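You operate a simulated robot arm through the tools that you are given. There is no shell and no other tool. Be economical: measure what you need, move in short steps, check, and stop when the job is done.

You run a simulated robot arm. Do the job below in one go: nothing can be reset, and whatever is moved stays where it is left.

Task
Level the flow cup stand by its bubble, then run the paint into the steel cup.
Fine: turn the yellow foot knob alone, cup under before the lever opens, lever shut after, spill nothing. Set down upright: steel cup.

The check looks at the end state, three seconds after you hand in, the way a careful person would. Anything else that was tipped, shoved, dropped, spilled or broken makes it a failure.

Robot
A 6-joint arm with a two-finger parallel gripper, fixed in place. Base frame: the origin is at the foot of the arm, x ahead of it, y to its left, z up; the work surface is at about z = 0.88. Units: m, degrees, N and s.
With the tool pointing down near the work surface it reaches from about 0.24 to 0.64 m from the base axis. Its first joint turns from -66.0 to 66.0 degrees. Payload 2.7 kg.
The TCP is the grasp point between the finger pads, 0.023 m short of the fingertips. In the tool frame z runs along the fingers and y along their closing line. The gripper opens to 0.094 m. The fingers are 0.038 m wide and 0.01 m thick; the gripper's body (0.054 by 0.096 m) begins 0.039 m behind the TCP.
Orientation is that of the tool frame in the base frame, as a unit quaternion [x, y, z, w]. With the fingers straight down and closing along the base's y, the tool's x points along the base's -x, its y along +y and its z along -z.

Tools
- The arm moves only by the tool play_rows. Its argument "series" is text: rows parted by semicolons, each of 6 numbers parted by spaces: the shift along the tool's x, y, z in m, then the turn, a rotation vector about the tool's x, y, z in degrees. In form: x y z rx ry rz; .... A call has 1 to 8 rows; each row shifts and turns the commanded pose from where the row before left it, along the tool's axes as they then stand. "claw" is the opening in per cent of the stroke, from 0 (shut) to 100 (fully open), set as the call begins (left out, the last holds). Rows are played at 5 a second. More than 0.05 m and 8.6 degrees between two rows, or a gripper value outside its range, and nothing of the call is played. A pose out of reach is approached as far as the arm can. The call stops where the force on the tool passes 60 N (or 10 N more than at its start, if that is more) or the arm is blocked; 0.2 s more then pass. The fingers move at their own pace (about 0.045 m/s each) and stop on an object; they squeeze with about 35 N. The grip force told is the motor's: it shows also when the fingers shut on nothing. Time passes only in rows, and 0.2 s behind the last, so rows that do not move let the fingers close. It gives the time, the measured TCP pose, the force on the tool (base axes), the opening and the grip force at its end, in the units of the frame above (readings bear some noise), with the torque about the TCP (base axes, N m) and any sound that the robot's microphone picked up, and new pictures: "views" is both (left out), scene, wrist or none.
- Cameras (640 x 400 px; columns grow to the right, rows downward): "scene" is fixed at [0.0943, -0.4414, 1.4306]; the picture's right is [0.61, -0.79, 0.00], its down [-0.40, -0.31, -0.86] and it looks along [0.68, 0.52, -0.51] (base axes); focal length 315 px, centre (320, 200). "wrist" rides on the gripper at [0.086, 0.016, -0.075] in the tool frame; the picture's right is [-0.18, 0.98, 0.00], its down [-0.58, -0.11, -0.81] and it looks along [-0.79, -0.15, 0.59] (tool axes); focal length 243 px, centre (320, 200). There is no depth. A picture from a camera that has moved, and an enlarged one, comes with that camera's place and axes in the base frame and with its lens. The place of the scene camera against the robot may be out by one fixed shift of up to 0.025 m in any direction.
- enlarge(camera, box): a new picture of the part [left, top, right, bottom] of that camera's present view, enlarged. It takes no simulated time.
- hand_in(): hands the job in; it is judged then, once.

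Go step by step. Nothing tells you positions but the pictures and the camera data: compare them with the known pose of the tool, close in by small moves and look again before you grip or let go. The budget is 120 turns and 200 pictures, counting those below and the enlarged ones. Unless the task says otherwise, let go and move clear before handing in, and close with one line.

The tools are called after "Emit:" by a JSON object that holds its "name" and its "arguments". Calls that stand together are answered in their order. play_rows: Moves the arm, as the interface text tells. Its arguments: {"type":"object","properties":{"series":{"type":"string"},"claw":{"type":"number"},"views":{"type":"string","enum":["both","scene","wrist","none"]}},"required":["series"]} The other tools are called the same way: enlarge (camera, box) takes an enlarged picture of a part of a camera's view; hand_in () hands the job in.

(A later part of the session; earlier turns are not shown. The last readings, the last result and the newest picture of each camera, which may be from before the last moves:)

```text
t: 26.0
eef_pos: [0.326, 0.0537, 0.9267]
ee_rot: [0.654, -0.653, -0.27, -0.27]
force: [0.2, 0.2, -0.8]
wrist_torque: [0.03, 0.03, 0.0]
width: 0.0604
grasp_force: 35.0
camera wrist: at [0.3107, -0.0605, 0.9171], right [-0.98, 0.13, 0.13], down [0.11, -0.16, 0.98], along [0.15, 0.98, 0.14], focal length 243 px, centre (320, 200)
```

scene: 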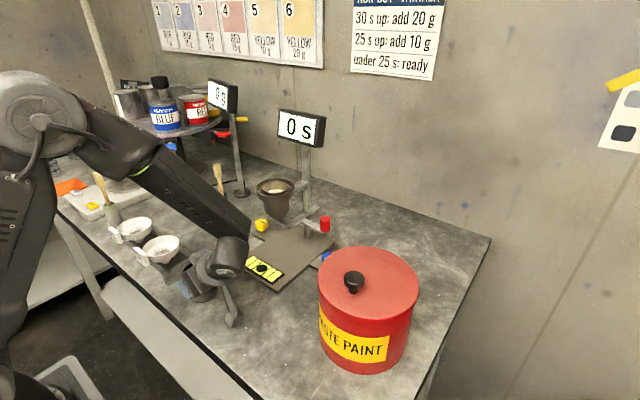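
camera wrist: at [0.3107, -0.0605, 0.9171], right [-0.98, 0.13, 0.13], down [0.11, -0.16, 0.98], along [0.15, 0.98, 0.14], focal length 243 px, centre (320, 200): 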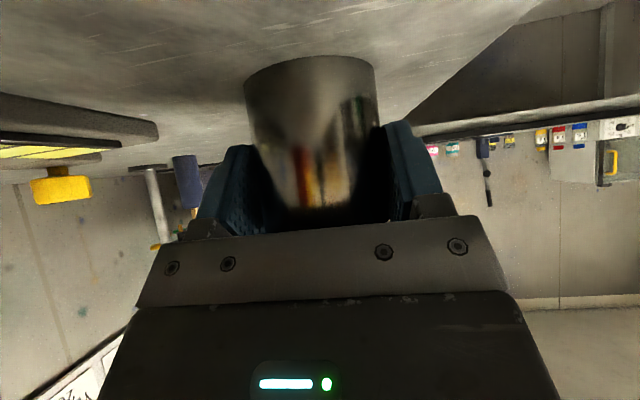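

Gripped (width 0.060). I'll lift straight up and check.

Emit:
{"name": "play_rows", "arguments": {"series": "-0.015 0 -0.015 0 0 0; -0.02 0 -0.02 0 0 0; -0.02 0 -0.02 0 0 0; 0.012 -0.025 -0.012 0 0 0; 0.012 -0.025 -0.012 0 0 0; 0.012 -0.01 -0.012 0 0 0"}}

```text
t: 27.4
eef_pos: [0.387, -0.0003, 1.0036]
ee_rot: [0.654, -0.653, -0.27, -0.271]
force: [0.0, -0.6, -0.4]
wrist_torque: [-0.05, 0.0, 0.0]
width: 0.0603
grasp_force: 35.1
camera wrist: at [0.3711, -0.1142, 0.9943], right [-0.98, 0.13, 0.13], down [0.11, -0.16, 0.98], along [0.15, 0.98, 0.14], focal length 243 px, centre (320, 200)
```

scene: 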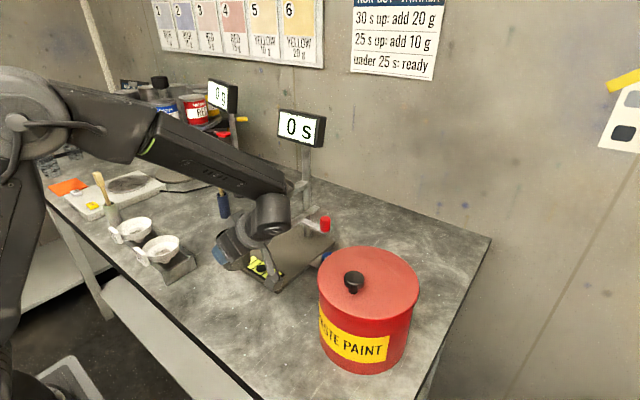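
wrist: 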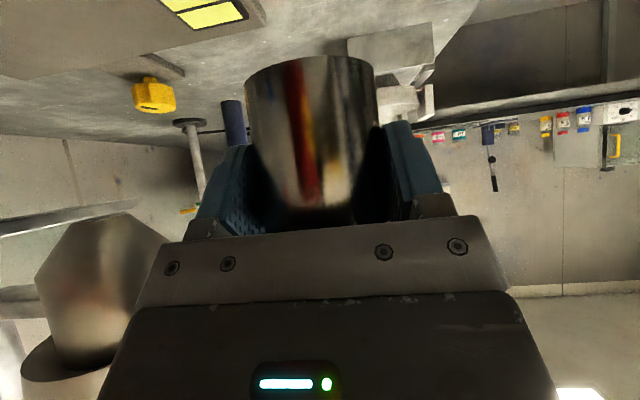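

Emit:
{"name": "play_rows", "arguments": {"series": "0 0 0 6.01 0 6.01; 0 0 0 6.01 0 6.01; 0 0 0 6.01 0 6.01; 0 0 0 6.01 0 6.01; 0 0 0 6.01 0 6.01"}}

```text
t: 28.6
eef_pos: [0.3874, 0.0003, 1.0035]
ee_rot: [-0.372, 0.845, 0.155, 0.35]
force: [-1.4, -0.6, -0.3]
wrist_torque: [0.0, -0.02, 0.02]
width: 0.0606
grasp_force: 35.4
camera wrist: at [0.2986, -0.0724, 0.9947], right [-0.64, 0.76, 0.13], down [-0.03, -0.19, 0.98], along [0.77, 0.62, 0.14], focal length 243 px, centre (320, 200)
```

scene: 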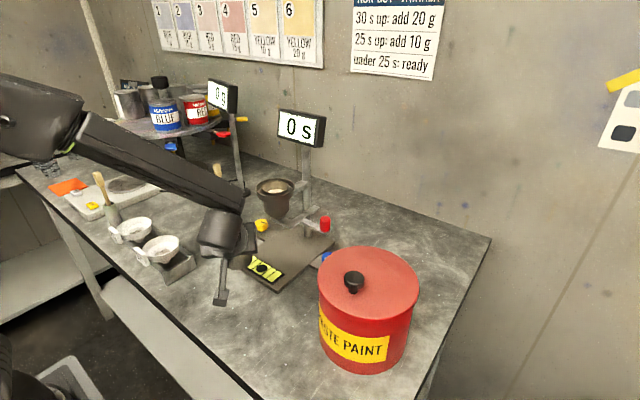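
wrist: 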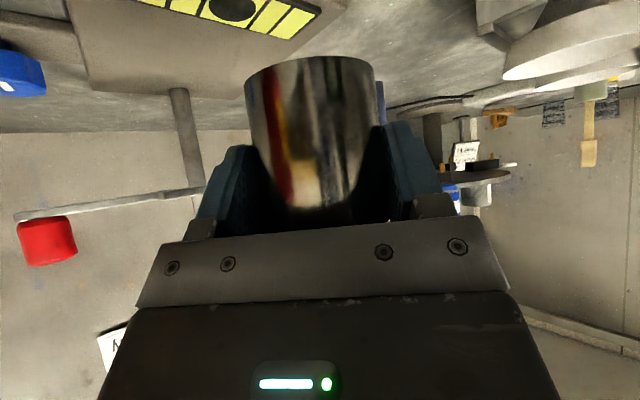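

Emit:
{"name": "play_rows", "arguments": {"series": "0 0 0 6.01 0 6.01; 0 0 0 6.01 0 6.01; 0 0 0 6.01 0 6.01; 0 0 0 6.01 0 6.01; 0 0 0 6.01 0 6.01; 0 0 0 3.5 0 3.5"}}

Emit:
{"name": "enlarge", "arguments": {"camera": "wrist", "box": [60, 0, 320, 240]}}

Emit:
{"name": "enlarge", "arguments": {"camera": "scene", "box": [200, 170, 350, 300]}}

```text
t: 30.0
eef_pos: [0.3863, 0.0017, 1.0036]
ee_rot: [0.001, 0.924, 0.0, 0.383]
force: [-0.4, -0.3, -0.4]
wrist_torque: [-0.01, 0.0, -0.01]
width: 0.0607
grasp_force: 35.1
camera wrist: at [0.2731, 0.0177, 0.9953], right [0.13, 0.98, 0.13], down [-0.16, -0.11, 0.98], along [0.98, -0.15, 0.14], focal length 243 px, centre (320, 200)
```

scene: 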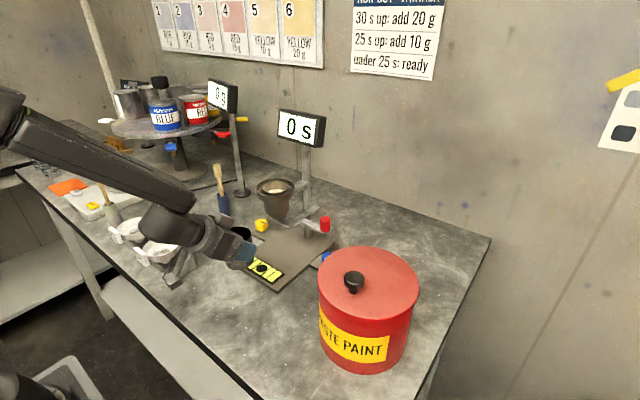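
wrist: 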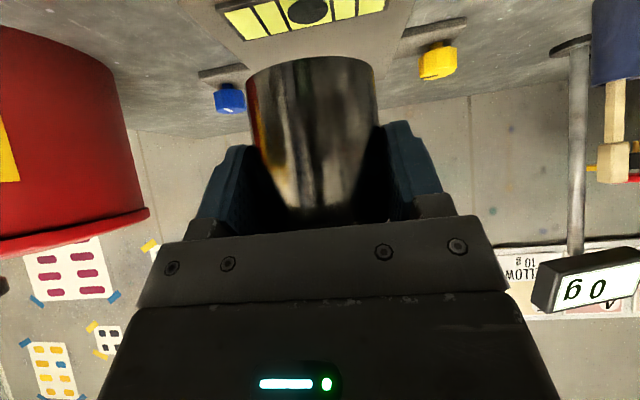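

```text
1.67 times, centred on (190, 120) of wrist
camera zoom: at [0.2731, 0.0177, 0.9953], right [0.13, 0.98, 0.13], down [-0.16, -0.11, 0.98], along [0.98, -0.15, 0.14], focal length 404 px, centre (537, 333)
```

zoom: 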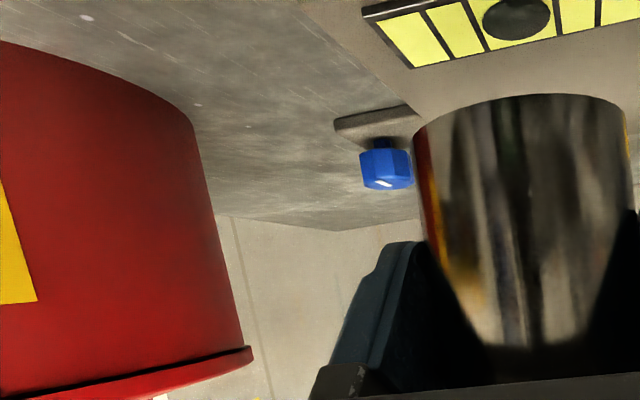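

```text
3.08 times, centred on (275, 235) of scene
camera zoom: at [0.0943, -0.4414, 1.4306], right [0.61, -0.79, 0.0], down [-0.4, -0.31, -0.86], along [0.68, 0.52, -0.51], focal length 969 px, centre (458, 92)
```

zoom: 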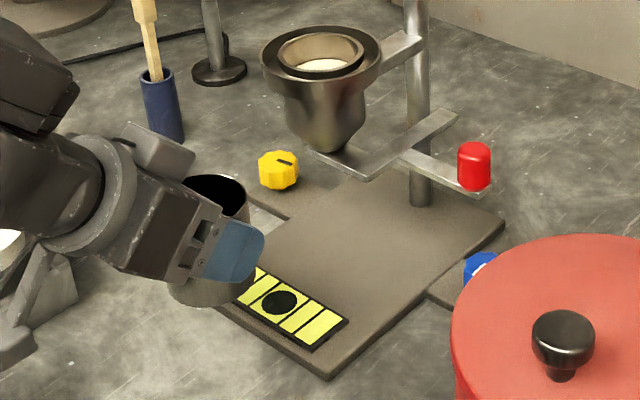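

Emit:
{"name": "play_rows", "arguments": {"series": "0.018 0 0.018 0 0 0; 0.018 0 0.018 0 0 0; -0.02 0 0.02 0 0 0; -0.02 0 0.02 0 0 0"}}

Emit:
{"name": "enlarge", "arguments": {"camera": "scene", "box": [200, 170, 350, 300]}}

```text
t: 31.0
eef_pos: [0.4416, 0.0029, 0.9518]
ee_rot: [-0.001, 0.924, 0.0, 0.383]
force: [0.3, -0.2, -0.8]
wrist_torque: [0.01, 0.03, 0.02]
width: 0.0609
grasp_force: 35.0
out of reach, approached as far as the arm can: row 1
camera wrist: at [0.3287, 0.018, 0.943], right [0.13, 0.98, 0.13], down [-0.16, -0.11, 0.98], along [0.98, -0.15, 0.14], focal length 243 px, centre (320, 200)
```

scene: 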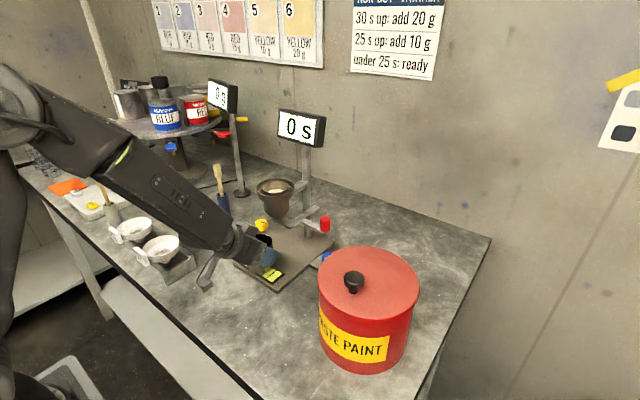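
wrist: 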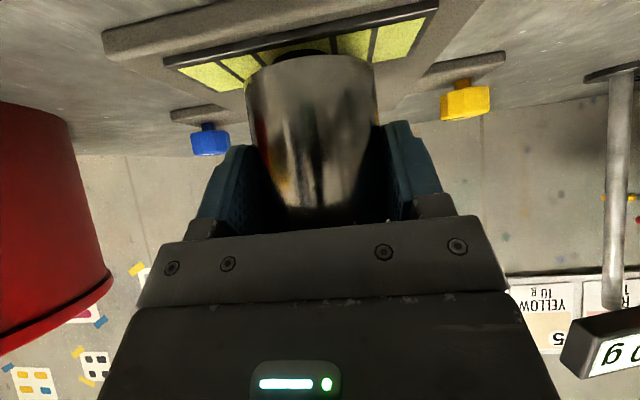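

```text
3.08 times, centred on (275, 235) of scene
camera zoom: at [0.0943, -0.4414, 1.4306], right [0.61, -0.79, 0.0], down [-0.4, -0.31, -0.86], along [0.68, 0.52, -0.51], focal length 969 px, centre (458, 92)
```

zoom: 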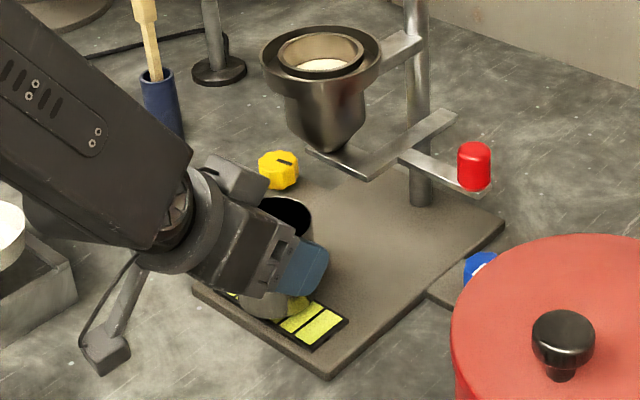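

Emit:
{"name": "play_rows", "arguments": {"series": "-0.018 0.0015 0.018 0 0 0; -0.018 0 0.018 0 0 0; -0.01 0 0.01 0 0 0"}}

Emit:
{"name": "enlarge", "arguments": {"camera": "scene", "box": [230, 170, 340, 270]}}

Emit:
{"name": "enlarge", "arguments": {"camera": "wrist", "box": [120, 0, 520, 250]}}

```text
t: 31.8
eef_pos: [0.4939, 0.0023, 0.9433]
ee_rot: [-0.001, 0.929, -0.001, 0.37]
force: [-3.5, 0.7, -1.0]
wrist_torque: [-0.05, -0.27, -0.02]
width: 0.0605
grasp_force: 35.0
stopped in row 3: the force on the tool passed its limit at 75 N (the readings are from after the stop); the commanded pose is now the measured one
camera wrist: at [0.3807, 0.0182, 0.9376], right [0.13, 0.98, 0.12], down [-0.13, -0.11, 0.99], along [0.98, -0.15, 0.11], focal length 243 px, centre (320, 200)
```

scene: 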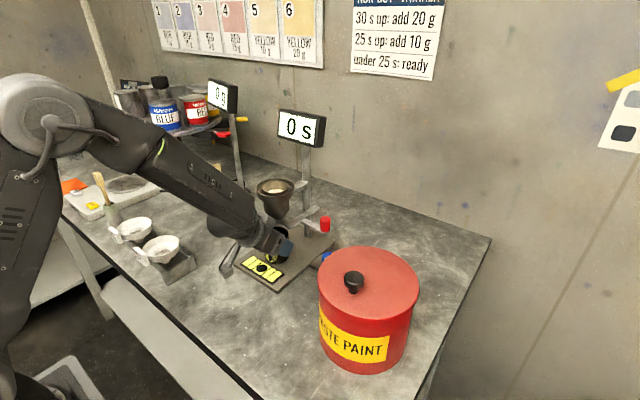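
wrist: 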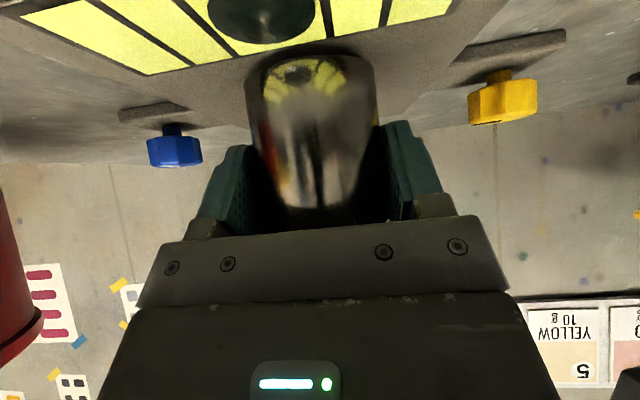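

```text
4.00 times, centred on (285, 220) of scene
camera zoom: at [0.0943, -0.4414, 1.4306], right [0.61, -0.79, 0.0], down [-0.4, -0.31, -0.86], along [0.68, 0.52, -0.51], focal length 1260 px, centre (460, 120)
```

zoom: 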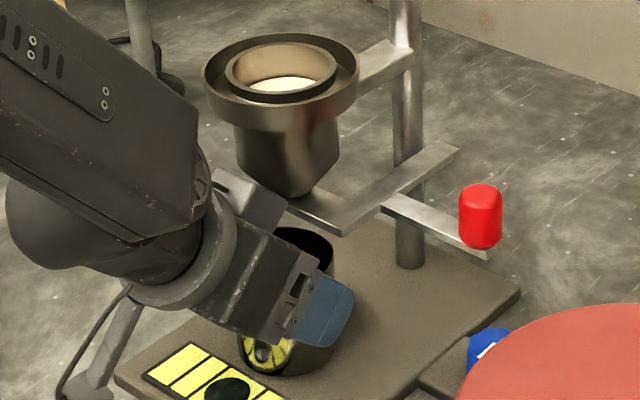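

```text
1.60 times, centred on (320, 125) of wrist
camera zoom: at [0.3807, 0.0182, 0.9376], right [0.13, 0.98, 0.12], down [-0.13, -0.11, 0.99], along [0.98, -0.15, 0.11], focal length 388 px, centre (320, 320)
```

zoom: 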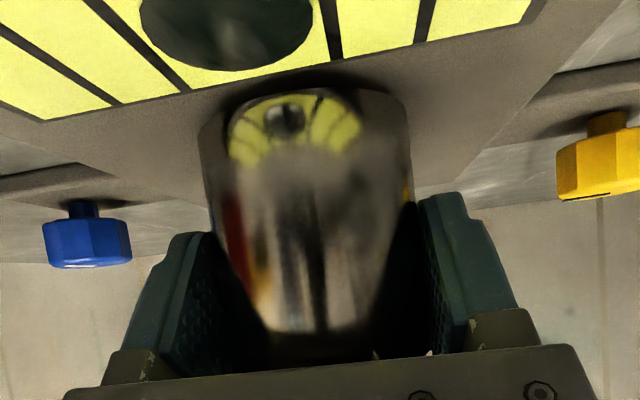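

Something on the upper side of the gripper touched the stand, and the arm stopped. Nothing seems shifted; I'll check closely before going on.

Emit:
{"name": "enlarge", "arguments": {"camera": "scene", "box": [270, 195, 325, 240]}}

Emit:
{"name": "enlarge", "arguments": {"camera": "scene", "box": [230, 240, 300, 295]}}

```text
8.89 times, centred on (298, 218) of scene
camera zoom: at [0.0943, -0.4414, 1.4306], right [0.61, -0.79, 0.0], down [-0.4, -0.31, -0.86], along [0.68, 0.52, -0.51], focal length 2799 px, centre (520, 44)
```

zoom: 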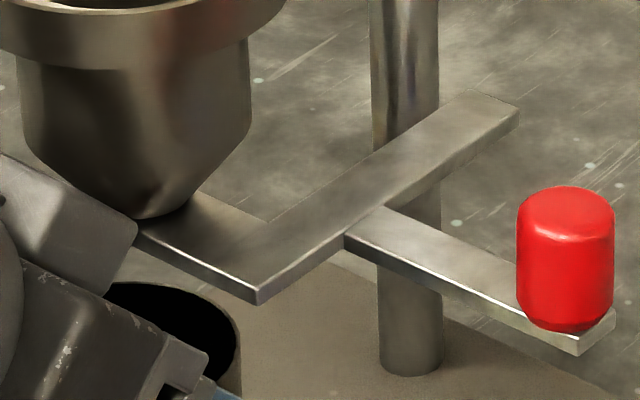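

```text
7.27 times, centred on (265, 268) of scene
camera zoom: at [0.0943, -0.4414, 1.4306], right [0.61, -0.79, 0.0], down [-0.4, -0.31, -0.86], along [0.68, 0.52, -0.51], focal length 2290 px, centre (720, -291)
```

zoom: 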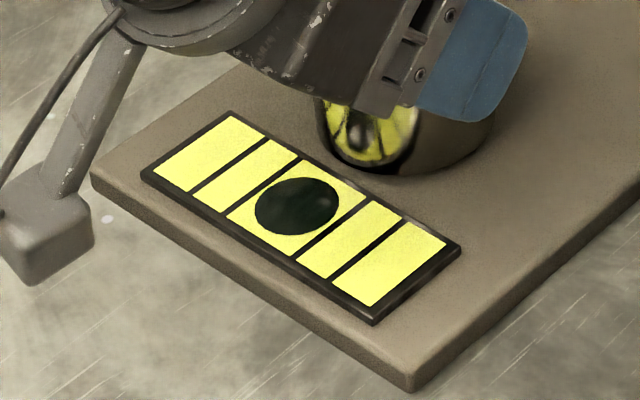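

Emit:
{"name": "play_rows", "arguments": {"series": "0.0045 -0.005 -0.0045 0 0 0; 0 0 0 0 -1.6 0; 0.002 0 0.002 0 0 0; 0 0 0 0 0 0", "views": "none"}}

Emit:
{"name": "enlarge", "arguments": {"camera": "scene", "box": [250, 190, 330, 270]}}

Emit:
{"name": "enlarge", "arguments": {"camera": "wrist", "box": [160, 0, 480, 240]}}

```text
t: 32.8
eef_pos: [0.4885, -0.0019, 0.9414]
ee_rot: [-0.001, 0.924, -0.001, 0.383]
force: [-0.1, -0.1, 0.3]
wrist_torque: [0.0, -0.03, -0.02]
width: 0.0605
grasp_force: 34.8
```

```text
5.00 times, centred on (290, 230) of scene
camera zoom: at [0.0943, -0.4414, 1.4306], right [0.61, -0.79, 0.0], down [-0.4, -0.31, -0.86], along [0.68, 0.52, -0.51], focal length 1574 px, centre (470, 50)
```

zoom: 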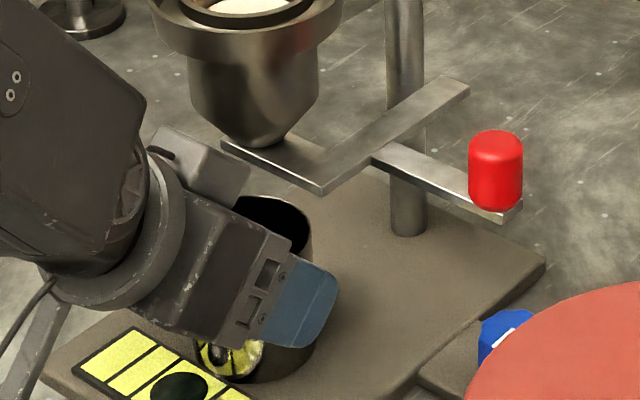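

```text
1.67 times, centred on (320, 120) of wrist
camera zoom: at [0.3752, 0.0134, 0.9321], right [0.13, 0.98, 0.13], down [-0.16, -0.11, 0.98], along [0.98, -0.15, 0.14], focal length 404 px, centre (320, 333)
```

zoom: 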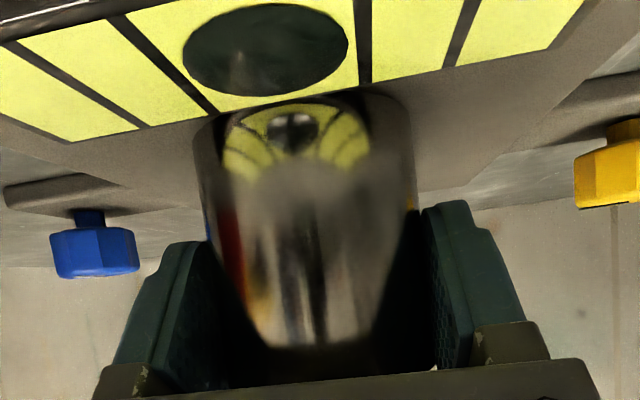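

Emit:
{"name": "play_rows", "arguments": {"series": "0.0015 0 0.0015 0 0 0; 0 0 0 0 0 0", "views": "none"}}

Emit:
{"name": "play_rows", "arguments": {"series": "0.0015 0 0.0015 0 0 0; 0 0 0 0 0 0", "views": "wrist"}}

```text
t: 33.4
eef_pos: [0.4886, -0.0036, 0.9391]
ee_rot: [-0.001, 0.924, -0.001, 0.383]
force: [1.2, -0.3, -0.7]
wrist_torque: [0.0, 0.02, -0.03]
width: 0.0605
grasp_force: 34.9
```

```text
t: 34.0
eef_pos: [0.49, -0.0016, 0.9384]
ee_rot: [-0.001, 0.923, 0.0, 0.386]
force: [-2.9, -2.1, 16.8]
wrist_torque: [0.16, 0.31, 0.08]
width: 0.0603
grasp_force: 35.4
camera wrist: at [0.3766, 0.0135, 0.9284], right [0.13, 0.98, 0.13], down [-0.17, -0.11, 0.98], along [0.98, -0.15, 0.15], focal length 243 px, centre (320, 200)
```

wrist: 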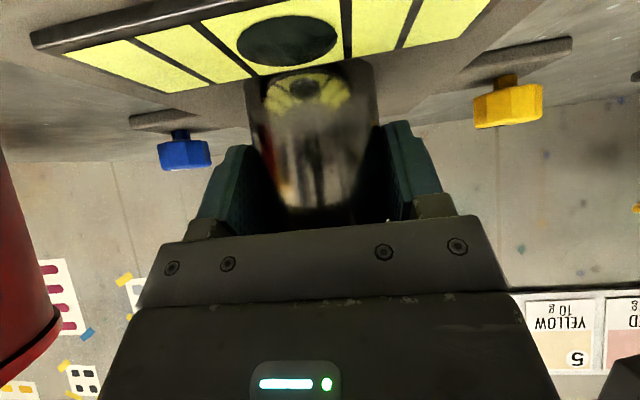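

Cup touches the stand plate, whose top is near z 0.892. I'll let go, tilt the tool flatter, and re-grip so that I can move the cup on under the outlet.

Emit:
{"name": "play_rows", "arguments": {"series": "-0.001 0 -0.001 0 0 0; 0 0 0 0 0 0; 0 0 0 0 0 0; 0 0 0 0 0 0", "claw": 100, "views": "none"}}

Emit:
{"name": "play_rows", "arguments": {"series": "0 0 0 0 -4 0; 0 0 0 0 -4 0; 0 0 0 0 -4 0"}}

Emit:
{"name": "enlarge", "arguments": {"camera": "scene", "box": [250, 190, 330, 270]}}

```text
t: 35.0
eef_pos: [0.4899, -0.0021, 0.9384]
ee_rot: [-0.001, 0.923, -0.001, 0.384]
force: [-1.0, -0.8, 0.9]
wrist_torque: [-0.02, -0.01, 0.01]
width: 0.0942
grasp_force: 0.0
```

```text
t: 35.8
eef_pos: [0.4863, -0.0118, 0.9376]
ee_rot: [-0.003, 0.878, 0.0, 0.478]
force: [-0.1, 0.5, -0.7]
wrist_torque: [-0.01, -0.01, -0.03]
width: 0.0938
grasp_force: 0.0
out of reach, approached as far as the arm can: row 3
camera wrist: at [0.3771, 0.0042, 0.9043], right [0.1, 0.98, 0.15], down [-0.36, -0.11, 0.93], along [0.93, -0.14, 0.34], focal length 243 px, centre (320, 200)
```

scene: 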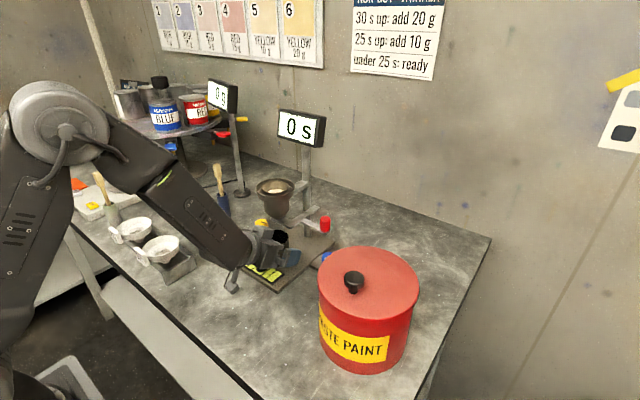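
wrist: 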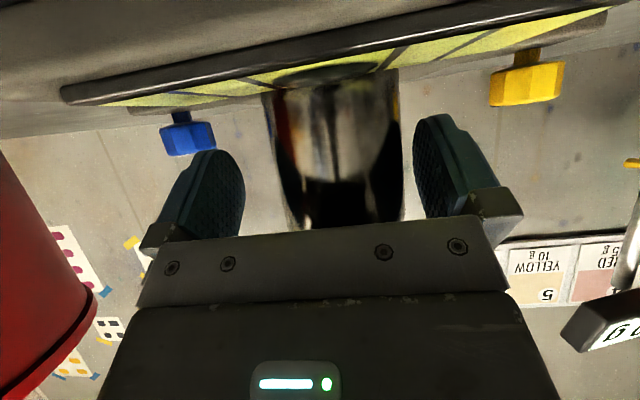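

```text
5.00 times, centred on (290, 230) of scene
camera zoom: at [0.0943, -0.4414, 1.4306], right [0.61, -0.79, 0.0], down [-0.4, -0.31, -0.86], along [0.68, 0.52, -0.51], focal length 1574 px, centre (470, 50)
```

zoom: 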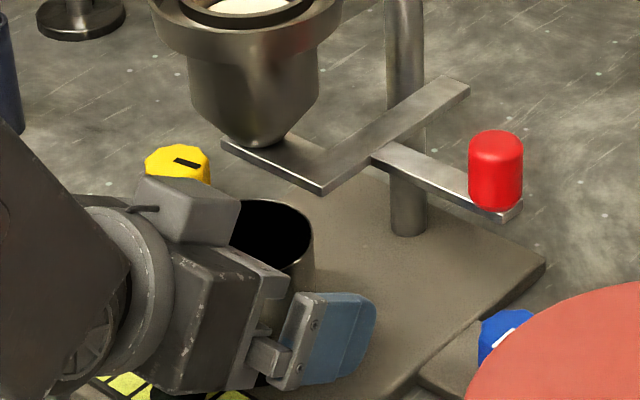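

Emit:
{"name": "play_rows", "arguments": {"series": "0 0.006 0 0 0 0; 0 0 0 0 0 0", "views": "none"}}

```text
t: 36.4
eef_pos: [0.4861, -0.0109, 0.9377]
ee_rot: [-0.004, 0.878, 0.001, 0.478]
force: [0.2, 0.5, -0.1]
wrist_torque: [-0.01, -0.03, 0.0]
width: 0.0939
grasp_force: 0.1
out of reach, approached as far as the arm can: row 1
```

Emit:
{"name": "play_rows", "arguments": {"series": "0 0 0 0 3 0; 0 0 0 0 0 0", "views": "none"}}

```text
t: 37.0
eef_pos: [0.4853, -0.0128, 0.9377]
ee_rot: [-0.001, 0.891, 0.0, 0.455]
force: [0.5, 0.1, -0.5]
wrist_torque: [0.01, -0.01, -0.03]
width: 0.0938
grasp_force: 0.1
```

Emit:
{"name": "play_rows", "arguments": {"series": "-0.0023 0.004 0.0032 0 0 0; 0 0.004 0 0 0 0; 0 0 0 0 0 0", "views": "wrist"}}

Emit:
{"name": "enlarge", "arguments": {"camera": "wrist", "box": [200, 40, 460, 240]}}

```text
t: 37.8
eef_pos: [0.4894, -0.0045, 0.9388]
ee_rot: [-0.002, 0.891, 0.002, 0.454]
force: [0.9, -0.1, -1.2]
wrist_torque: [0.02, 0.02, -0.05]
width: 0.0938
grasp_force: 0.1
camera wrist: at [0.3796, 0.0112, 0.9112], right [0.1, 0.98, 0.15], down [-0.31, -0.11, 0.94], along [0.94, -0.14, 0.29], focal length 243 px, centre (320, 200)
```

wrist: 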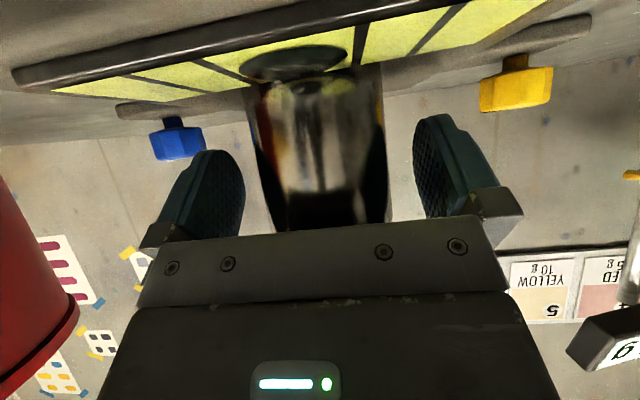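

```text
2.00 times, centred on (330, 140) of wrist
camera zoom: at [0.3796, 0.0112, 0.9112], right [0.1, 0.98, 0.15], down [-0.31, -0.11, 0.94], along [0.94, -0.14, 0.29], focal length 485 px, centre (300, 320)
```

zoom: 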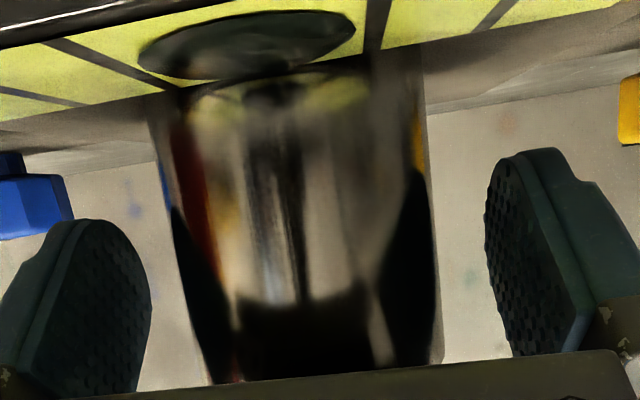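

Emit:
{"name": "play_rows", "arguments": {"series": "0 0 0 0 0 0; 0 0 0 0 0 0; 0 0 0 0 0 0; 0 0 0 0 0 0", "claw": 0, "views": "none"}}

Emit:
{"name": "play_rows", "arguments": {"series": "-0.0036 0 -0.0026 0 0 0; -0.003 0 0.004 0 0 0; 0 0 0 0 0 0"}}

Emit:
{"name": "enlarge", "arguments": {"camera": "scene", "box": [250, 190, 330, 270]}}

```text
t: 38.8
eef_pos: [0.4896, -0.0041, 0.9376]
ee_rot: [-0.003, 0.891, 0.002, 0.454]
force: [-0.2, 0.4, -0.1]
wrist_torque: [-0.04, 0.01, 0.0]
width: 0.0605
grasp_force: 34.2
```

```text
t: 39.6
eef_pos: [0.4953, -0.0048, 0.9437]
ee_rot: [-0.002, 0.89, 0.0, 0.455]
force: [0.4, 0.8, -0.6]
wrist_torque: [-0.01, -0.04, 0.02]
width: 0.0602
grasp_force: 34.9
camera wrist: at [0.3844, 0.0112, 0.9154], right [0.1, 0.98, 0.15], down [-0.31, -0.11, 0.94], along [0.94, -0.14, 0.29], focal length 243 px, centre (320, 200)
```

scene: 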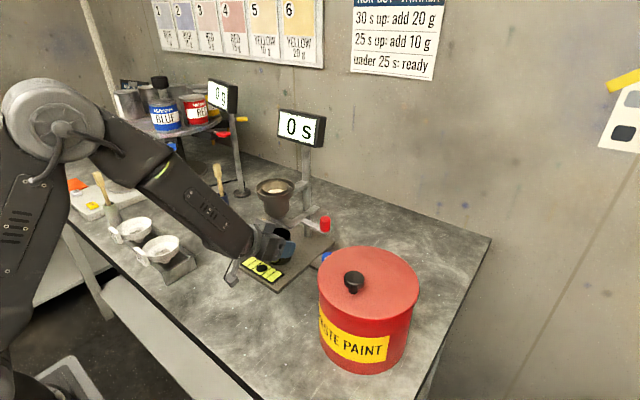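
wrist: 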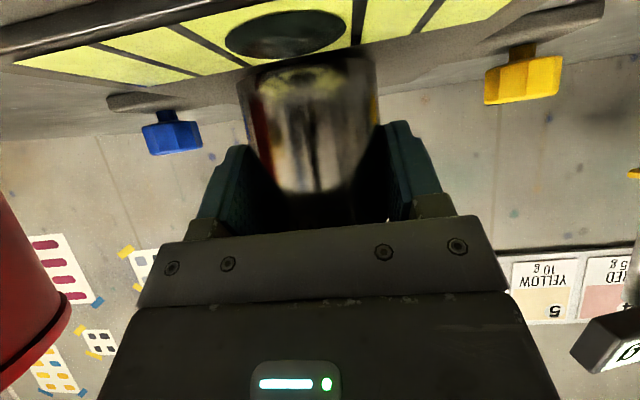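

```text
5.00 times, centred on (290, 230) of scene
camera zoom: at [0.0943, -0.4414, 1.4306], right [0.61, -0.79, 0.0], down [-0.4, -0.31, -0.86], along [0.68, 0.52, -0.51], focal length 1574 px, centre (470, 50)
```

zoom: 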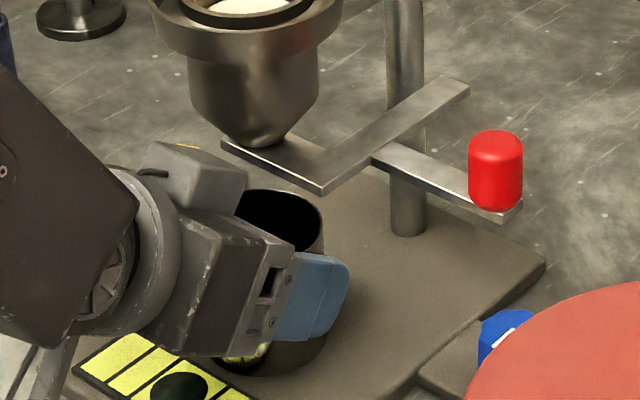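

Emit:
{"name": "play_rows", "arguments": {"series": "-0.0035 0.0015 0.0048 0 0 0; -0.0029 0.0015 0.004 0 0 0; 0 0 0 0 0 0"}}

Emit:
{"name": "enlarge", "arguments": {"camera": "scene", "box": [250, 190, 330, 270]}}

```text
t: 40.4
eef_pos: [0.5041, -0.001, 0.9422]
ee_rot: [-0.002, 0.891, 0.0, 0.454]
force: [0.2, 0.1, -0.8]
wrist_torque: [0.0, -0.03, 0.0]
width: 0.0602
grasp_force: 34.2
camera wrist: at [0.3943, 0.0138, 0.915], right [0.1, 0.98, 0.15], down [-0.31, -0.11, 0.94], along [0.95, -0.14, 0.29], focal length 243 px, centre (320, 200)
```

scene: 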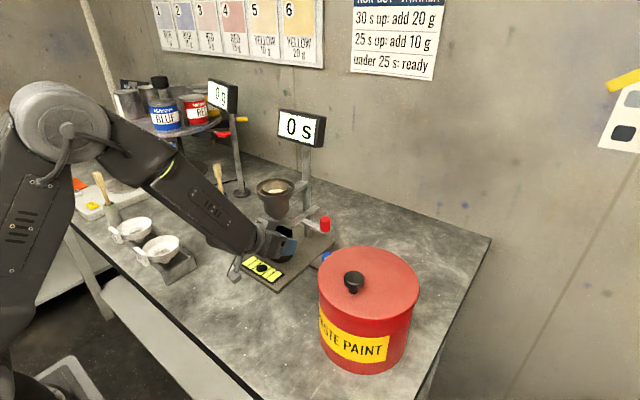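
wrist: 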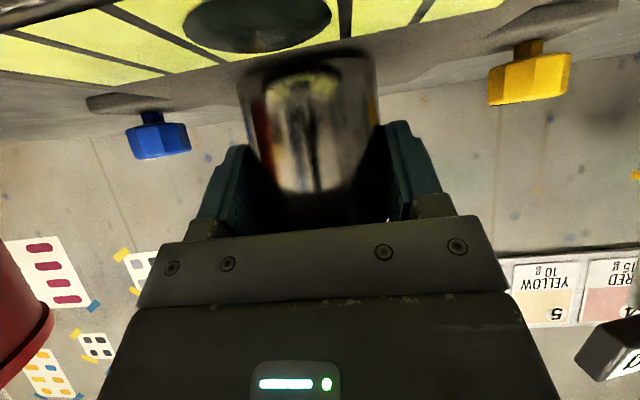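

```text
5.00 times, centred on (290, 230) of scene
camera zoom: at [0.0943, -0.4414, 1.4306], right [0.61, -0.79, 0.0], down [-0.4, -0.31, -0.86], along [0.68, 0.52, -0.51], focal length 1574 px, centre (470, 50)
```

zoom: 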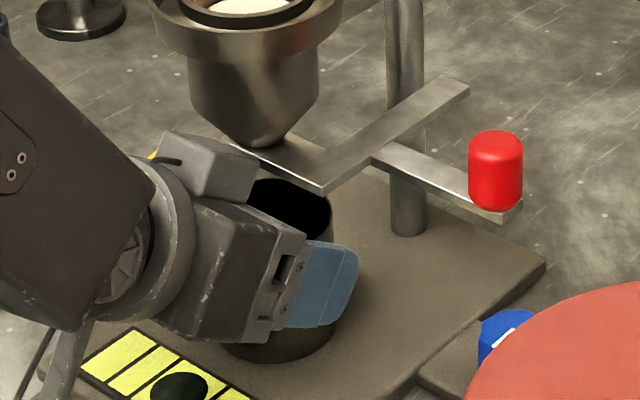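

Emit:
{"name": "play_rows", "arguments": {"series": "0.0024 0 0.0018 0 0 0; 0.0008 0 0.0006 0 0 0; 0 0 0 0 0 0", "views": "none"}}

```text
t: 41.2
eef_pos: [0.5055, -0.0016, 0.9381]
ee_rot: [-0.003, 0.891, 0.003, 0.454]
force: [0.6, -0.3, 1.8]
wrist_torque: [-0.02, 0.07, -0.03]
width: 0.0603
grasp_force: 34.8
```

Emit:
{"name": "play_rows", "arguments": {"series": "0 0 0 0 0 0; 0 0 0 0 0 0; 0 0 0 0 0 0; 0 0 0 0 0 0", "claw": 100, "views": "none"}}

Emit:
{"name": "play_rows", "arguments": {"series": "0.0117 0 -0.0162 0 0 0; 0.0176 0 -0.0243 0 0 0; 0.0176 0 -0.0243 0 0 0"}}

Emit:
{"name": "enlarge", "arguments": {"camera": "scene", "box": [240, 180, 340, 280]}}

Emit:
{"name": "enlarge", "arguments": {"camera": "wrist", "box": [180, 0, 440, 240]}}

```text
t: 42.2
eef_pos: [0.5043, -0.002, 0.9376]
ee_rot: [-0.002, 0.892, 0.001, 0.453]
force: [0.2, -0.3, 0.3]
wrist_torque: [0.01, 0.0, -0.03]
width: 0.0941
grasp_force: 0.1
```

```text
t: 43.0
eef_pos: [0.4243, -0.006, 0.9369]
ee_rot: [0.002, 0.891, 0.003, 0.454]
force: [-0.3, -0.1, 0.0]
wrist_torque: [0.0, 0.0, 0.01]
width: 0.0939
grasp_force: 0.1
out of reach, approached as far as the arm can: row 2
camera wrist: at [0.3139, 0.0102, 0.911], right [0.11, 0.98, 0.16], down [-0.31, -0.11, 0.94], along [0.94, -0.15, 0.29], focal length 243 px, centre (320, 200)
```

scene: 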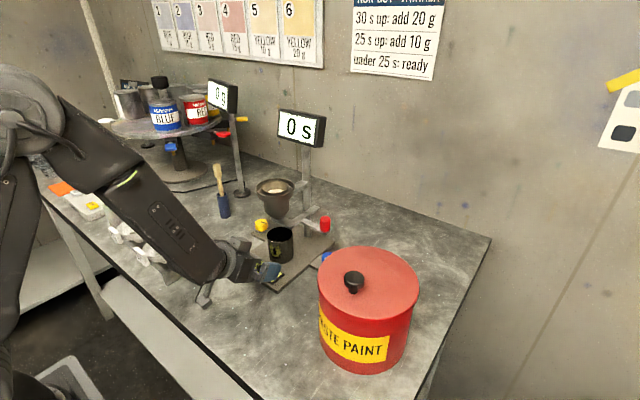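
wrist: 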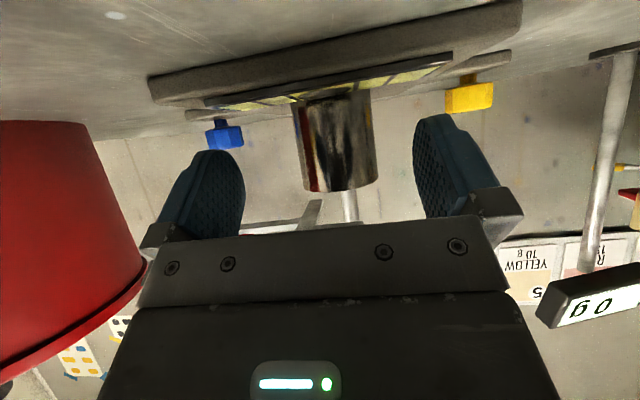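

```text
4.00 times, centred on (290, 230) of scene
camera zoom: at [0.0943, -0.4414, 1.4306], right [0.61, -0.79, 0.0], down [-0.4, -0.31, -0.86], along [0.68, 0.52, -0.51], focal length 1260 px, centre (440, 80)
```

zoom: 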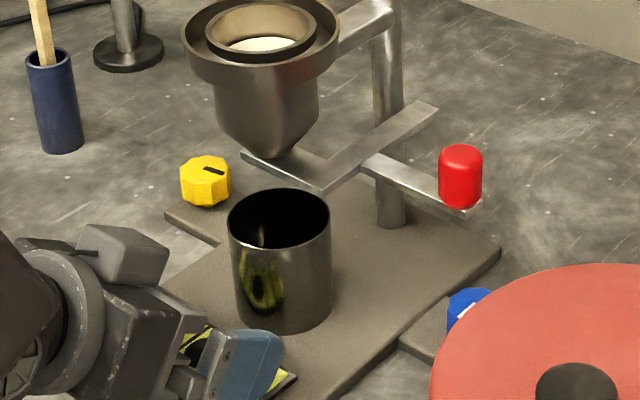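

```text
1.67 times, centred on (310, 120) of wrist
camera zoom: at [0.3139, 0.0102, 0.911], right [0.11, 0.98, 0.16], down [-0.31, -0.11, 0.94], along [0.94, -0.15, 0.29], focal length 404 px, centre (337, 333)
```

zoom: 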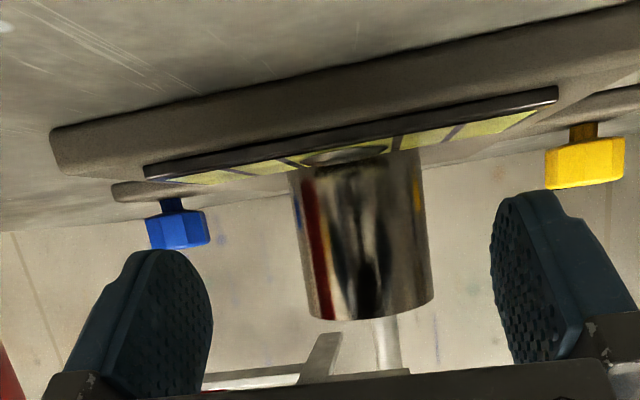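

The cup's axis lines up with the outlet. Next I'll raise up, straighten the tool and go to the red handle.

Emit:
{"name": "play_rows", "arguments": {"series": "-0.0324 0 -0.0235 0 0 0; -0.0324 0 -0.0235 0 0 0; -0.0324 0 -0.0235 0 0 0; -0.0324 0 -0.0235 0 0 0; 0 0 0 0 8 0; 0 0 0 0 8 0; 0 0 0 0 8 0; 0 0 0 0 8 0", "views": "none"}}

Emit:
{"name": "play_rows", "arguments": {"series": "0 0 0 0 8 0; 0 0 0 0 8 0; 0 0 0 0 6 0; 0 -0.045 0 0 0 0; 0 -0.045 0 0 0 -8; 0 0 0 0 0 -8; 0 0 0 0 0 -8", "views": "scene"}}

```text
t: 44.8
eef_pos: [0.3904, -0.0369, 1.026]
ee_rot: [-0.001, 0.924, 0.014, 0.383]
force: [-0.4, 0.0, -0.1]
wrist_torque: [0.01, -0.01, 0.01]
width: 0.0937
grasp_force: 0.1
out of reach, approached as far as the arm can: row 4, 5, 6, 7, 8
```

```text
t: 46.4
eef_pos: [0.3926, -0.1283, 1.0223]
ee_rot: [-0.21, 0.95, -0.028, 0.229]
force: [0.4, -0.5, 0.8]
wrist_torque: [-0.02, -0.02, -0.03]
width: 0.0937
grasp_force: 0.0
out of reach, approached as far as the arm can: row 1
```

scene: 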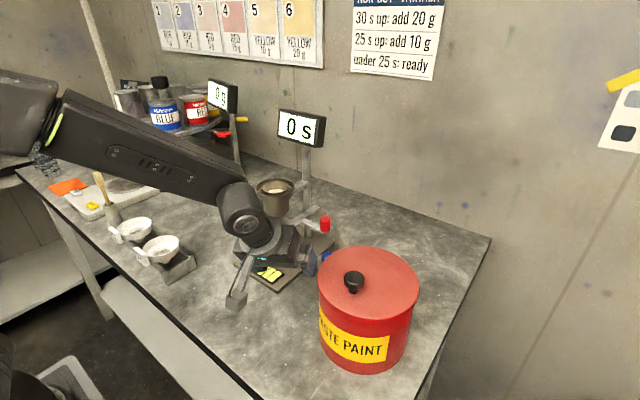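

Emit:
{"name": "play_rows", "arguments": {"series": "0 0 -0.03 -2.2 6.3 0; 0 0 -0.03 -2.2 6.3 0; 0 0 -0.03 -2.2 6.3 0; 0 0 -0.03 -2.2 6.3 0", "views": "none"}}

```text
t: 47.4
eef_pos: [0.3566, -0.133, 1.1368]
ee_rot: [-0.214, 0.977, -0.001, 0.001]
force: [0.0, 0.8, 0.1]
wrist_torque: [0.0, 0.0, -0.02]
width: 0.094
grasp_force: 0.0
```

Emit:
{"name": "play_rows", "arguments": {"series": "0 0 0 0 0 -8.16; 0 0 0 0 0 -8.16; 0 0 0 0 0 -8.16; 0 0 0 0 0 -8.16; 0 0 0 0 0 -8.16; 0 0 0 0 0 -8.16; 0 0 0 0 0 -8.16; 0 0 0 0 0 -8.16", "views": "none"}}

Emit:
{"name": "play_rows", "arguments": {"series": "0 -0.045 0 0 0 0; 0 -0.045 0 0 0 0; 0 -0.03 0 0 0 0"}}

Emit:
{"name": "enlarge", "arguments": {"camera": "wrist", "box": [200, 0, 460, 240]}}

```text
t: 49.2
eef_pos: [0.3575, -0.1308, 1.136]
ee_rot: [0.708, -0.706, 0.0, 0.0]
force: [0.6, -0.2, -1.2]
wrist_torque: [-0.01, -0.04, -0.01]
width: 0.0937
grasp_force: 0.1
```

```text
t: 50.0
eef_pos: [0.4781, -0.1298, 1.1381]
ee_rot: [0.707, -0.707, 0.001, 0.0]
force: [-0.2, -0.7, 0.7]
wrist_torque: [0.02, -0.01, 0.03]
width: 0.0939
grasp_force: 0.1
camera wrist: at [0.4627, -0.2162, 1.2116], right [-0.98, 0.18, 0.0], down [0.11, 0.58, 0.81], along [0.15, 0.79, -0.59], focal length 243 px, centre (320, 200)
```

scene: 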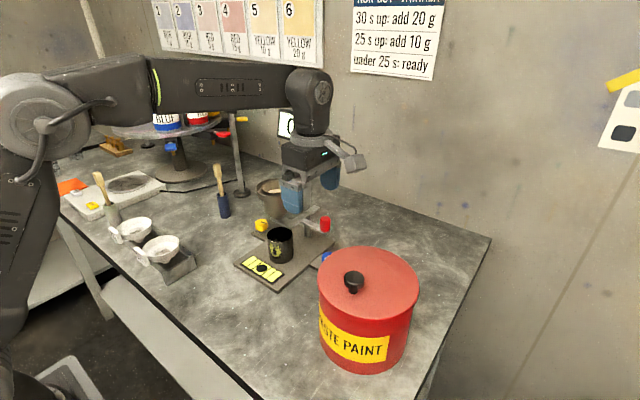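
wrist: 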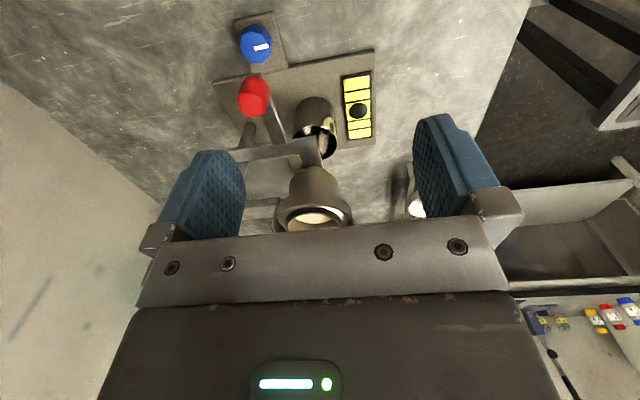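

```text
1.67 times, centred on (330, 120) of wrist
camera zoom: at [0.4627, -0.2162, 1.2116], right [-0.98, 0.18, 0.0], down [0.11, 0.58, 0.81], along [0.15, 0.79, -0.59], focal length 404 px, centre (303, 333)
```

zoom: 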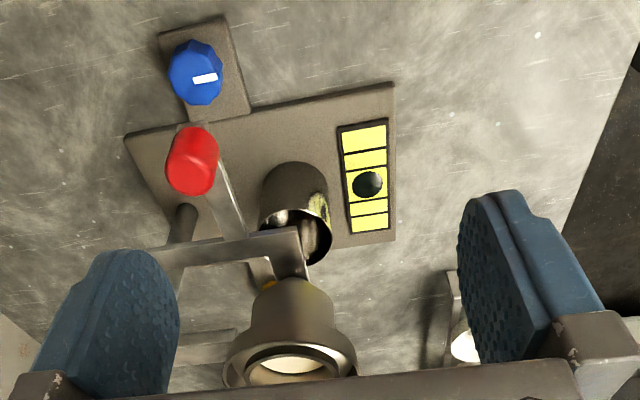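

Emit:
{"name": "play_rows", "arguments": {"series": "-0.008 -0.03 0 0 0 0; -0.008 -0.026 0 0 0 0; 0 0 0.02 0 0 0; 0 0 0.02 0 0 0"}}

Emit:
{"name": "enlarge", "arguments": {"camera": "wrist", "box": [200, 0, 460, 240]}}

```text
t: 51.0
eef_pos: [0.5349, -0.1135, 1.097]
ee_rot: [-0.706, 0.708, -0.001, 0.0]
force: [-0.1, -0.1, 0.3]
wrist_torque: [0.01, -0.02, 0.02]
width: 0.0938
grasp_force: 0.1
camera wrist: at [0.5181, -0.2006, 1.1715], right [-0.98, 0.19, 0.0], down [0.11, 0.58, 0.81], along [0.15, 0.79, -0.59], focal length 243 px, centre (320, 200)
```

scene: 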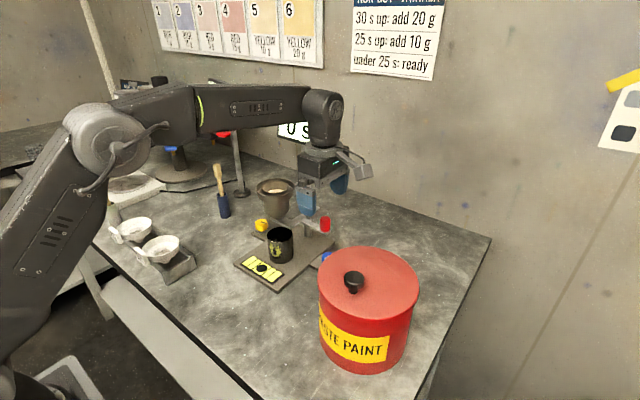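
wrist: 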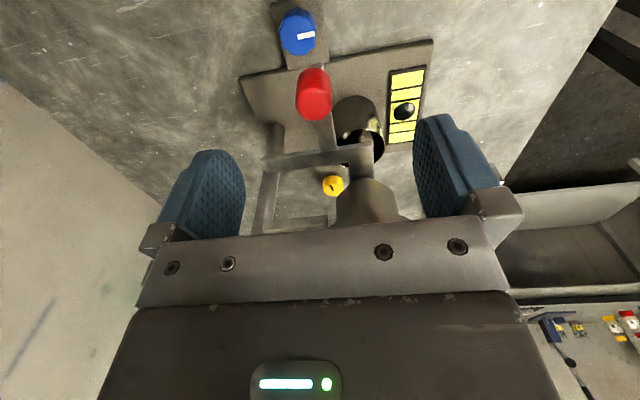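

```text
1.67 times, centred on (330, 120) of wrist
camera zoom: at [0.5181, -0.2006, 1.1715], right [-0.98, 0.19, 0.0], down [0.11, 0.58, 0.81], along [0.15, 0.79, -0.59], focal length 404 px, centre (303, 333)
```

zoom: 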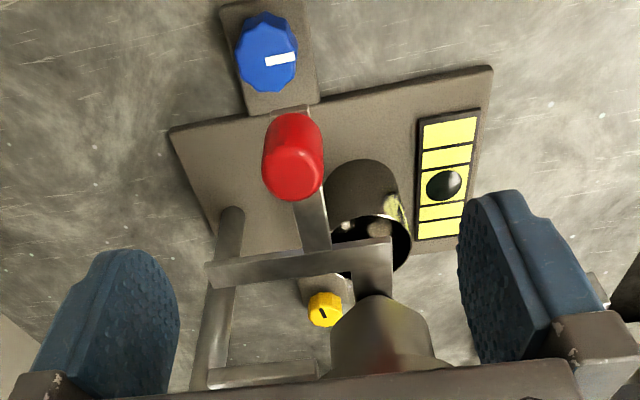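

Emit:
{"name": "play_rows", "arguments": {"series": "0.0035 -0.003 0.02 0 0 0; 0 0 0.02 0 0 0; 0 0 0.022 0 0 0"}}

Emit:
{"name": "enlarge", "arguments": {"camera": "wrist", "box": [200, 0, 460, 240]}}

Emit:
{"name": "enlarge", "arguments": {"camera": "scene", "box": [250, 180, 350, 280]}}

```text
t: 51.8
eef_pos: [0.5362, -0.119, 1.0332]
ee_rot: [-0.706, 0.708, 0.0, 0.001]
force: [0.4, -0.4, 0.5]
wrist_torque: [0.02, 0.04, -0.02]
width: 0.0941
grasp_force: 0.0
camera wrist: at [0.521, -0.2055, 1.107], right [-0.98, 0.19, 0.0], down [0.11, 0.58, 0.81], along [0.15, 0.79, -0.59], focal length 243 px, centre (320, 200)
```

scene: 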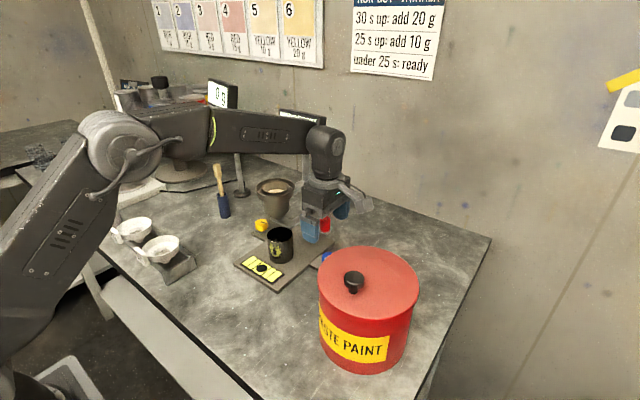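
wrist: 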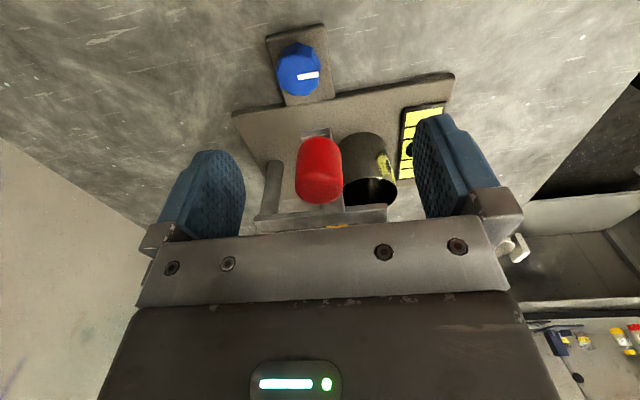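

```text
1.67 times, centred on (330, 120) of wrist
camera zoom: at [0.521, -0.2055, 1.107], right [-0.98, 0.19, 0.0], down [0.11, 0.58, 0.81], along [0.15, 0.79, -0.59], focal length 404 px, centre (303, 333)
```

zoom: 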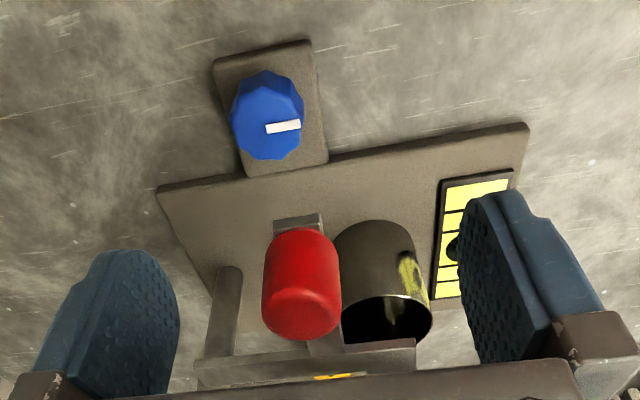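

```text
4.00 times, centred on (300, 230) of scene
camera zoom: at [0.0943, -0.4414, 1.4306], right [0.61, -0.79, 0.0], down [-0.4, -0.31, -0.86], along [0.68, 0.52, -0.51], focal length 1260 px, centre (400, 80)
```

zoom: 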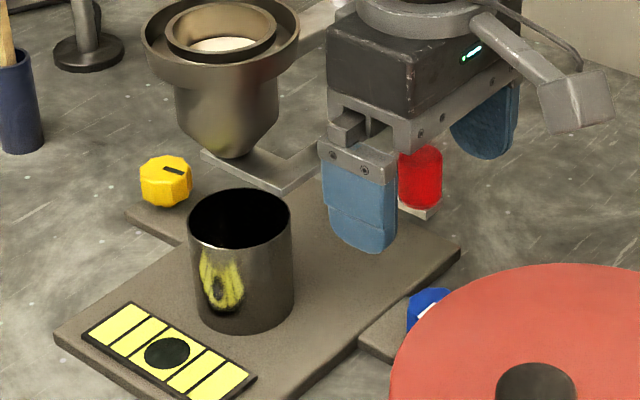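

Emit:
{"name": "play_rows", "arguments": {"series": "0.001 -0.003 0 0 0 0; 0 0 0 0 0 0; 0 0 0 0 0 0; 0 0 0 0 0 0; 0 0 0 0 0 0", "claw": 0}}

Emit:
{"name": "enlarge", "arguments": {"camera": "scene", "box": [250, 180, 350, 280]}}

```text
t: 53.0
eef_pos: [0.5392, -0.1196, 1.0336]
ee_rot: [-0.707, 0.708, -0.001, -0.001]
force: [-2.9, -2.4, -0.5]
wrist_torque: [-0.13, 0.11, 0.09]
width: 0.023
grasp_force: 41.9
camera wrist: at [0.5241, -0.2065, 1.1085], right [-0.98, 0.19, 0.0], down [0.11, 0.58, 0.81], along [0.15, 0.79, -0.59], focal length 243 px, centre (320, 200)
```

scene: 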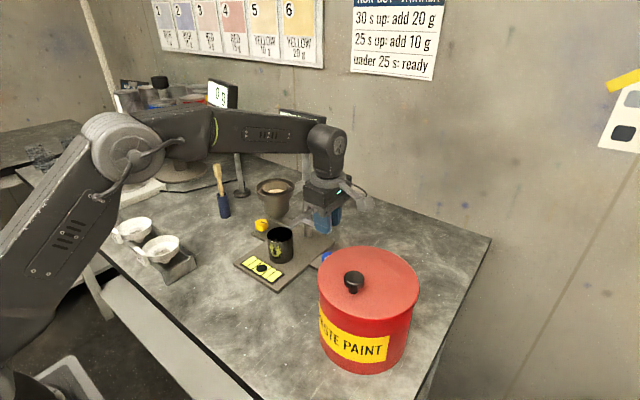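
wrist: 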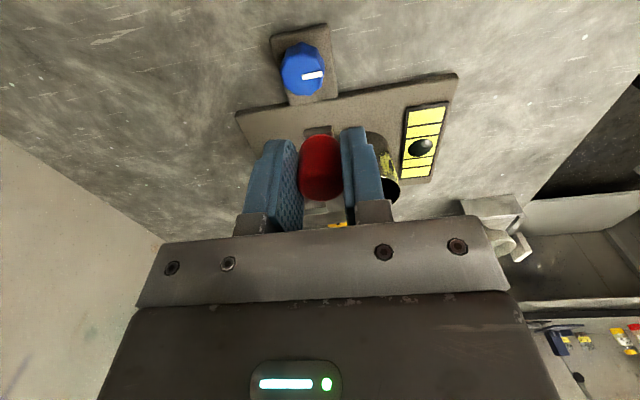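

```text
4.00 times, centred on (300, 230) of scene
camera zoom: at [0.0942, -0.4415, 1.4305], right [0.61, -0.79, 0.0], down [-0.4, -0.31, -0.86], along [0.68, 0.52, -0.51], focal length 1260 px, centre (400, 80)
```

zoom: 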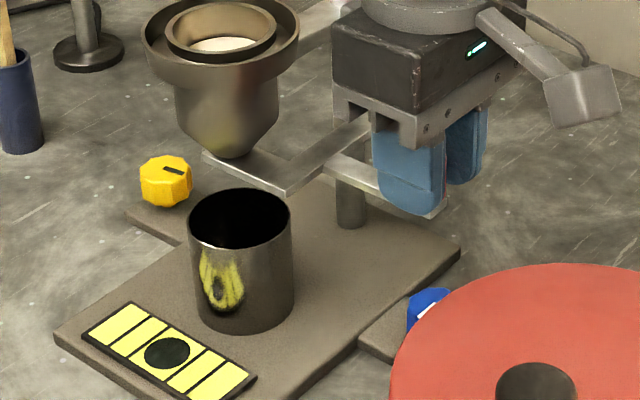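

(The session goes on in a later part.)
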